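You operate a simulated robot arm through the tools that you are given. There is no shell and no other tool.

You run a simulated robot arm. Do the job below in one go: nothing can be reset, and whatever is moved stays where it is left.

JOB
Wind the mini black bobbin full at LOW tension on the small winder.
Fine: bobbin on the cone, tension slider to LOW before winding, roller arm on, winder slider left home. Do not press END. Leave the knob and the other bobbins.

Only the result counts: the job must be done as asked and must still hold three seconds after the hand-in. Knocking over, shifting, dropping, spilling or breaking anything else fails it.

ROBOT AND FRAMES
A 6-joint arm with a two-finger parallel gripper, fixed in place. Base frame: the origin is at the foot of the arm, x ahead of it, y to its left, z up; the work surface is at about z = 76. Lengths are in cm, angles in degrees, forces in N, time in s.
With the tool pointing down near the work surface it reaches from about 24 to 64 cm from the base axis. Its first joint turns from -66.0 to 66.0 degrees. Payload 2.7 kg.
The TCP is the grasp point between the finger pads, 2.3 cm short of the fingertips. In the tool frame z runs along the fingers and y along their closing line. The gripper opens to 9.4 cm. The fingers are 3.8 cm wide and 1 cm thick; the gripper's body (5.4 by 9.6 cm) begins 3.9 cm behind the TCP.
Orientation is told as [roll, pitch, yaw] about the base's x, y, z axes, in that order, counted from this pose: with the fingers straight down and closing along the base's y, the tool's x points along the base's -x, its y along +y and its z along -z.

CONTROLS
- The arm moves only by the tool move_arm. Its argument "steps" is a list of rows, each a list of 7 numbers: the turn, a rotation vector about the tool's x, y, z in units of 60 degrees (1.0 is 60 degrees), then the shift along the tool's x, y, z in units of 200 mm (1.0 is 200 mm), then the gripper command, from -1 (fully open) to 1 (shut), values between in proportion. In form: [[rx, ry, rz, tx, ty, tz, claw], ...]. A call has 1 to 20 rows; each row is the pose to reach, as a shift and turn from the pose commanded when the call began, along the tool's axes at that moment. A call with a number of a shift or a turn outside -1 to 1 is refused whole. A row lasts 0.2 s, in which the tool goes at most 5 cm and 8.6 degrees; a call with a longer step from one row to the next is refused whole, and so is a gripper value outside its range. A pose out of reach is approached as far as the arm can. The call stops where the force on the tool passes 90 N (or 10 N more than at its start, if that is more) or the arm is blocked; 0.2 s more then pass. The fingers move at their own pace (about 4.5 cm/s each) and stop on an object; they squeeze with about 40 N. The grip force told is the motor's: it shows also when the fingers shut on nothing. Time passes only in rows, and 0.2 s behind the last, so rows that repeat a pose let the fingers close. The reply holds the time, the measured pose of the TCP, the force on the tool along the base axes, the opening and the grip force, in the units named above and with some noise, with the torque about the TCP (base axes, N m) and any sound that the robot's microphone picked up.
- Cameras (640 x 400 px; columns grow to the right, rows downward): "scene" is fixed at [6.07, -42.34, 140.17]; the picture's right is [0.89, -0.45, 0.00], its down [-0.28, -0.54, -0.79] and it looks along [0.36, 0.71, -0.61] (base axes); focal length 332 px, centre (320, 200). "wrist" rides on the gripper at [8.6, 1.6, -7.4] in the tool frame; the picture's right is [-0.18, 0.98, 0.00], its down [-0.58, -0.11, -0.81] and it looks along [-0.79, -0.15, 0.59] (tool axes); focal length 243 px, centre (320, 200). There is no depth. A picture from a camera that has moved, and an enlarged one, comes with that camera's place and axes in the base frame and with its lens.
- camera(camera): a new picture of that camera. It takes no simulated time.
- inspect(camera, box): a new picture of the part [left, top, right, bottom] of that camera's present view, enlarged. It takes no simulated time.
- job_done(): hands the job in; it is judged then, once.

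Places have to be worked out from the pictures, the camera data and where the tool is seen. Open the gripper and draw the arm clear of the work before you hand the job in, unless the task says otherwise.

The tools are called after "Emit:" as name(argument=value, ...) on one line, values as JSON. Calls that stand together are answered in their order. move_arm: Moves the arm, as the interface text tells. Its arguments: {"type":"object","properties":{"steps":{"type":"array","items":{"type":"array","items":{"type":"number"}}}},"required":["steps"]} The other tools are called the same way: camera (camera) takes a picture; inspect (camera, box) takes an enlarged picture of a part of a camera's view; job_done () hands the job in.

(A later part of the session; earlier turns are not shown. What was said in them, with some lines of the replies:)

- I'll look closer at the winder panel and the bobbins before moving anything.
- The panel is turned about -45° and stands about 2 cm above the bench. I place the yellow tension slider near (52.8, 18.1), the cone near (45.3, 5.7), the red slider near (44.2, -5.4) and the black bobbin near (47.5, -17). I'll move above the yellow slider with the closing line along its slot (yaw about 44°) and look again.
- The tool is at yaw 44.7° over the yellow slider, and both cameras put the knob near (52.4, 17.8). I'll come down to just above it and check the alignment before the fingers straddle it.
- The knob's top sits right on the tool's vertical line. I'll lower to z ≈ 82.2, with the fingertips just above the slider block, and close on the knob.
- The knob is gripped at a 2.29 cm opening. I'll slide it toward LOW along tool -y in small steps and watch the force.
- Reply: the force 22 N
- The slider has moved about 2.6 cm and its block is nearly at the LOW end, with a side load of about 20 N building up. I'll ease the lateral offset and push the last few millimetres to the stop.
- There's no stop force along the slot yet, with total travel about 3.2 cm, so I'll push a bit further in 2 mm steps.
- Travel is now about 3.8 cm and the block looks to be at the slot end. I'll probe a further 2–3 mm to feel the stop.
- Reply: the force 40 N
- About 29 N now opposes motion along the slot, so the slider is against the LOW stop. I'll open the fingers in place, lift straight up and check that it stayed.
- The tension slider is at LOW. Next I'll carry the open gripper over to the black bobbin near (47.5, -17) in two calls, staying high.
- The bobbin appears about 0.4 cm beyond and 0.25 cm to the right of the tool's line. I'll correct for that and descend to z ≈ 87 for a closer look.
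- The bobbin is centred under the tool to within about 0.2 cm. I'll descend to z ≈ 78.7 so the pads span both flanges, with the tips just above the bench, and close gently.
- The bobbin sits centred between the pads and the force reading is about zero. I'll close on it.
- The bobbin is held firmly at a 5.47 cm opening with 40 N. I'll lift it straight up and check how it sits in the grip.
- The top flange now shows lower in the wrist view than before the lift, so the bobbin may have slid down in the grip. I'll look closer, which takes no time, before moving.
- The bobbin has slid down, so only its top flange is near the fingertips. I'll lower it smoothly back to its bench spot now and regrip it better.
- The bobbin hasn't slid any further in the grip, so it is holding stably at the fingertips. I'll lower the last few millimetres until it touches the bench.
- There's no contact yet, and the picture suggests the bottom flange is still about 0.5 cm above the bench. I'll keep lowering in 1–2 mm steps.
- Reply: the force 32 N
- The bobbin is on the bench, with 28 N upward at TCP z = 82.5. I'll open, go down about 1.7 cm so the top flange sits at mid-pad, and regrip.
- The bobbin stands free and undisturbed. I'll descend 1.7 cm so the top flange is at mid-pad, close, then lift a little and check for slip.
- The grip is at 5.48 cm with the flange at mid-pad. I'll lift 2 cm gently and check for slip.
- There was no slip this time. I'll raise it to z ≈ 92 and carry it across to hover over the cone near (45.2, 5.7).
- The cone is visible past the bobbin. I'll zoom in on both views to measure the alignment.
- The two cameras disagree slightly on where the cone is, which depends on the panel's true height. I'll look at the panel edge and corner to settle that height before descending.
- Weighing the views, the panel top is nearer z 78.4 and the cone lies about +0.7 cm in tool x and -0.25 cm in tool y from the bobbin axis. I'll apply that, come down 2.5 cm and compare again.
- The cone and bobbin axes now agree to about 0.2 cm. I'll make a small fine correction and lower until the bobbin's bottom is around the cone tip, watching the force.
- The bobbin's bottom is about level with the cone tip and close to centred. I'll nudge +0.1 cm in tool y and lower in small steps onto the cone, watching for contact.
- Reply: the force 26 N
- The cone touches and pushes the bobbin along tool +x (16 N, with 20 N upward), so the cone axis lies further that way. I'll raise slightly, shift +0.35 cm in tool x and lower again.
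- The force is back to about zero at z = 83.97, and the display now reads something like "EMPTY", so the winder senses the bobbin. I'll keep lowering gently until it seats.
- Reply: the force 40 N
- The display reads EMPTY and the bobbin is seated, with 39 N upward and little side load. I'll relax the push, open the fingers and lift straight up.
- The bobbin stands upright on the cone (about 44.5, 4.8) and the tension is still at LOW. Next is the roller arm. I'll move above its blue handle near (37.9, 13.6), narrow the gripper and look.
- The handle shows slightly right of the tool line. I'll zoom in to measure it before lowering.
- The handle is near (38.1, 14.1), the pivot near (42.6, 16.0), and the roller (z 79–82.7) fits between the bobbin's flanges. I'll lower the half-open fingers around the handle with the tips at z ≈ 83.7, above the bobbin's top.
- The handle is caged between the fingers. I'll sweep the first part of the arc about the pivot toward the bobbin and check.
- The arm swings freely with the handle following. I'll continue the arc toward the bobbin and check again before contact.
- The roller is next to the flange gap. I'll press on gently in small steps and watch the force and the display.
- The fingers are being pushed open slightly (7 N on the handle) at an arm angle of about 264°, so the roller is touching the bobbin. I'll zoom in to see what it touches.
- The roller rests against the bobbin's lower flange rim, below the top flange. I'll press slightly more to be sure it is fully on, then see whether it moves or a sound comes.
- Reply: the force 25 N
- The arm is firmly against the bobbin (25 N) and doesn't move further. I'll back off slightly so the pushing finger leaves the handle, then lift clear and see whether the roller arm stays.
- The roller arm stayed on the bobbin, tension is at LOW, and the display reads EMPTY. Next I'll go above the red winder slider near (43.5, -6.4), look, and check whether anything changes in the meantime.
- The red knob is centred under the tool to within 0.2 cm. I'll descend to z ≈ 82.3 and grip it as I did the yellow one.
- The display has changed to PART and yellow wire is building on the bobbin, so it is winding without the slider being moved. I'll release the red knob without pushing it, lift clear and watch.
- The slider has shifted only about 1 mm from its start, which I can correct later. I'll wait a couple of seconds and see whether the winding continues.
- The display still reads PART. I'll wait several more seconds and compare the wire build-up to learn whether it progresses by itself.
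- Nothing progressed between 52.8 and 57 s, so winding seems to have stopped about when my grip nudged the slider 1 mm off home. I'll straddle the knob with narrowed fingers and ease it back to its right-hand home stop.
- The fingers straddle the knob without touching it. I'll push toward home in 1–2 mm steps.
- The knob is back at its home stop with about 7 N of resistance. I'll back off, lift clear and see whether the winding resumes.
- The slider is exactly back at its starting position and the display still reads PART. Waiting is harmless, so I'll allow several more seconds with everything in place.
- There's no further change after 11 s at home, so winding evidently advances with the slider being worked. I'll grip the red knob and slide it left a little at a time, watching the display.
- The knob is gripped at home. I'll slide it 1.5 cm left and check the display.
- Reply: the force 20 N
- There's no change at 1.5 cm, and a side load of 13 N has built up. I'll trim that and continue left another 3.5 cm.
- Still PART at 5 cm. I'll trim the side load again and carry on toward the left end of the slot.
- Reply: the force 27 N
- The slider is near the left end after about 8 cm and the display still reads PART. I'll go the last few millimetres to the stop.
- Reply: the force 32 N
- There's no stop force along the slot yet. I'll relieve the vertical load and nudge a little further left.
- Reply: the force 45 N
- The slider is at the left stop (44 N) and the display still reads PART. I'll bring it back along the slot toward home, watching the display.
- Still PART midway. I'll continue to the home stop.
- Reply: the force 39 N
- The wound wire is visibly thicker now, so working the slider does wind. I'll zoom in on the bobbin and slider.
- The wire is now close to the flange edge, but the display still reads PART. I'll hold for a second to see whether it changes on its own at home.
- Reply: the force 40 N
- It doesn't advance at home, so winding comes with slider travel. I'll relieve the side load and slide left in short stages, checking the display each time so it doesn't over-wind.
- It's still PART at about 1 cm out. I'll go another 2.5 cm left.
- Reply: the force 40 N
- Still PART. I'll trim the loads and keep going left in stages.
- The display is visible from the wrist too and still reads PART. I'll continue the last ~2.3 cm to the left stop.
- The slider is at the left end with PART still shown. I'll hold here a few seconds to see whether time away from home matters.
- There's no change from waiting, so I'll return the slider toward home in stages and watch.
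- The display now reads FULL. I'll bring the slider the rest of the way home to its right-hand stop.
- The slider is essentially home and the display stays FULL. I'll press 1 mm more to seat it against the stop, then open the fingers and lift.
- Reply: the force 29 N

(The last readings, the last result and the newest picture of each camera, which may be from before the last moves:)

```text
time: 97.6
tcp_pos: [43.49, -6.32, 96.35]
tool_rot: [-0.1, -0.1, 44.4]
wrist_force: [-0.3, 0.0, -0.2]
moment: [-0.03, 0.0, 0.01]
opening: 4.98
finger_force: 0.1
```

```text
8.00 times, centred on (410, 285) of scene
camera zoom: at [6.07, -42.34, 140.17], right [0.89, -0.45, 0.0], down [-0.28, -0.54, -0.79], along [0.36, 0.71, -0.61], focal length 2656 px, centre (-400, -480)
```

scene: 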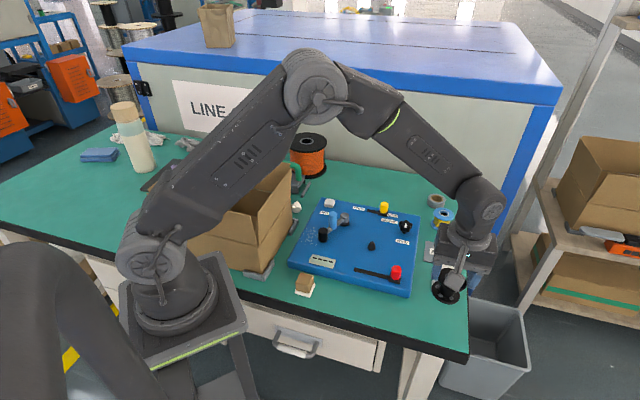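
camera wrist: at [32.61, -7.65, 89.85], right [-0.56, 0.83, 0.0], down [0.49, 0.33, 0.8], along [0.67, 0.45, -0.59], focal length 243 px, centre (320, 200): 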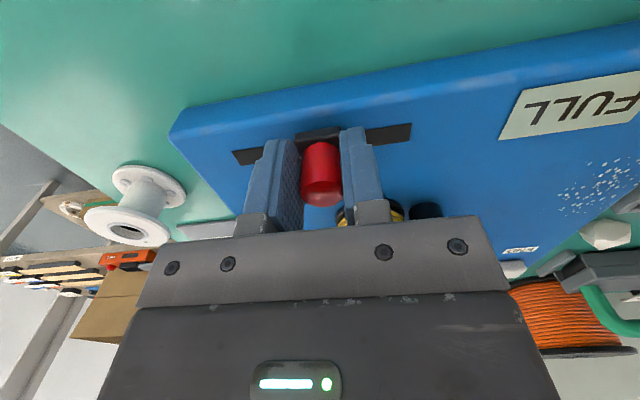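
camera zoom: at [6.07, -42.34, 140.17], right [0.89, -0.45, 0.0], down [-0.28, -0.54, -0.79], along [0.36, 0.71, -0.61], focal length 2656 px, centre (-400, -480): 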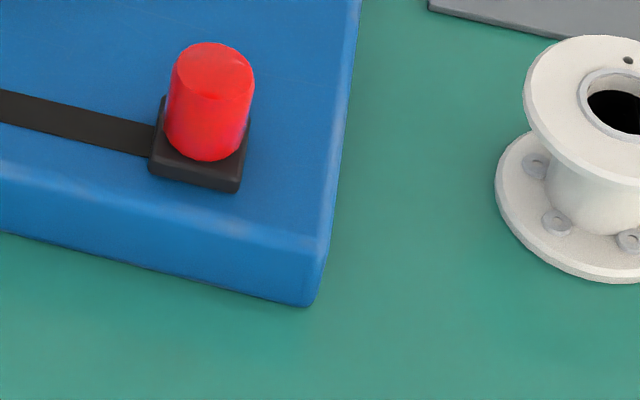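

The display reads FULL, the bobbin is full on the cone with the roller on, and the red slider is at its original home. I'll raise the arm clear with the gripper open and check the whole scene.

Emit:
move_arm(steps=[[0, 0, 0, 0.05, 0, -0.2, -0.5], [0, 0, 0, 0.15, 0, -0.4, -1], [0, 0, 0, 0.25, 0, -0.55, -1], [0, 0, 0, 0.25, 0, -0.55, -1], [0, 0, 0, 0.25, 0, -0.55, -1]])

Emit:
camera(camera="scene")

Emit:
inspect(camera="scene", box=[280, 180, 480, 340])

Emit:
inspect(camera="scene", box=[345, 180, 425, 260])

```text
time: 98.8
tcp_pos: [39.84, -9.75, 107.43]
tool_rot: [0.0, 0.0, 44.4]
wrist_force: [1.0, 0.3, -0.1]
moment: [0.0, 0.01, -0.06]
opening: 9.43
finger_force: 0.0
```

```text
taken
```

scene: 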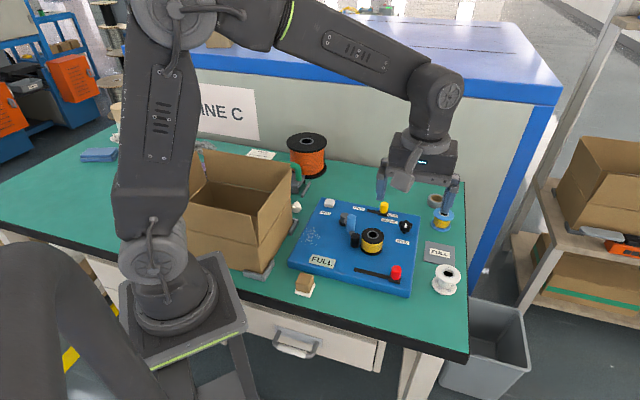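

```text
2.50 times, centred on (380, 260) of scene
camera zoom: at [6.07, -42.34, 140.17], right [0.89, -0.45, 0.0], down [-0.28, -0.54, -0.79], along [0.36, 0.71, -0.61], focal length 830 px, centre (170, 50)
```

zoom: 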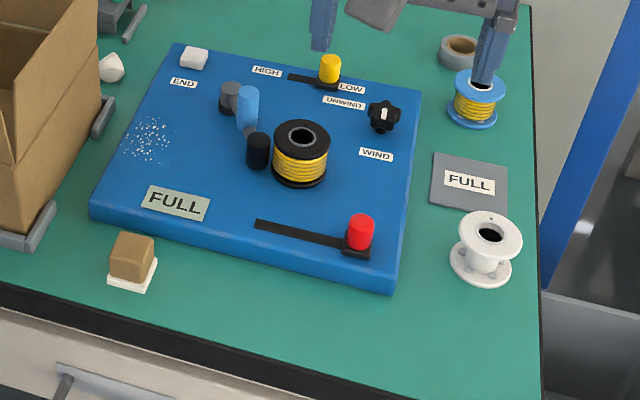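

```text
5.00 times, centred on (385, 220) of scene
camera zoom: at [6.07, -42.34, 140.17], right [0.89, -0.45, 0.0], down [-0.28, -0.54, -0.79], along [0.36, 0.71, -0.61], focal length 1660 px, centre (-5, 100)
```

zoom: 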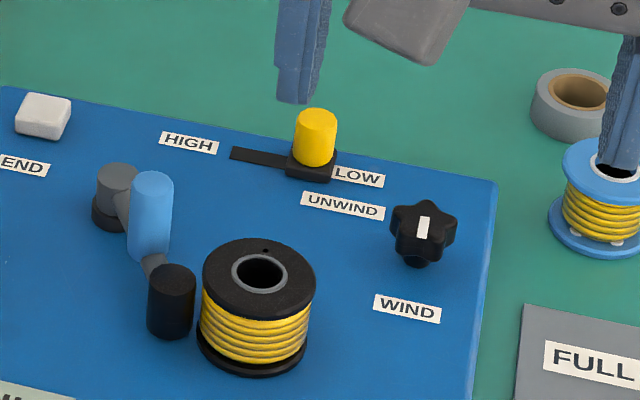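

The final check shows:
- The display reads FULL and the black bobbin is wound full on the cone.
- The roller arm is on, tension is at LOW, and the red slider is home.
- The knob, END button and other bobbins are untouched.
- The arm is clear with the gripper open.

I'll hand the job in.

Emit:
job_done()

```text
The job is handed in.
```

The mini black bobbin is wound full at LOW tension, and the winder display reads FULL. I've handed the job in but have not seen the verdict.

- **Setup:** I moved the tension slider to LOW before any winding, then put the bobbin on the cone and the roller arm on against it. All three were still that way at the last check.
- **Winder slider:** Winding only advanced when I worked the red slider, so I moved it out and back twice until the display read FULL. I then returned it to its home stop, and it is back where it started.
- **Grip slip:** On the first lift the bobbin slid down in the grip. I set it back on the bench and regripped it; nothing was dropped or knocked.
- **Slider nudge:** My first grip on the red slider shifted it about 1 mm off home, and I saw the first wire on the bobbin right after that. I pushed it back before continuing.

I did not touch the END button, the WIND/UNWIND knob or the other bobbins. The arm is clear with the gripper open.
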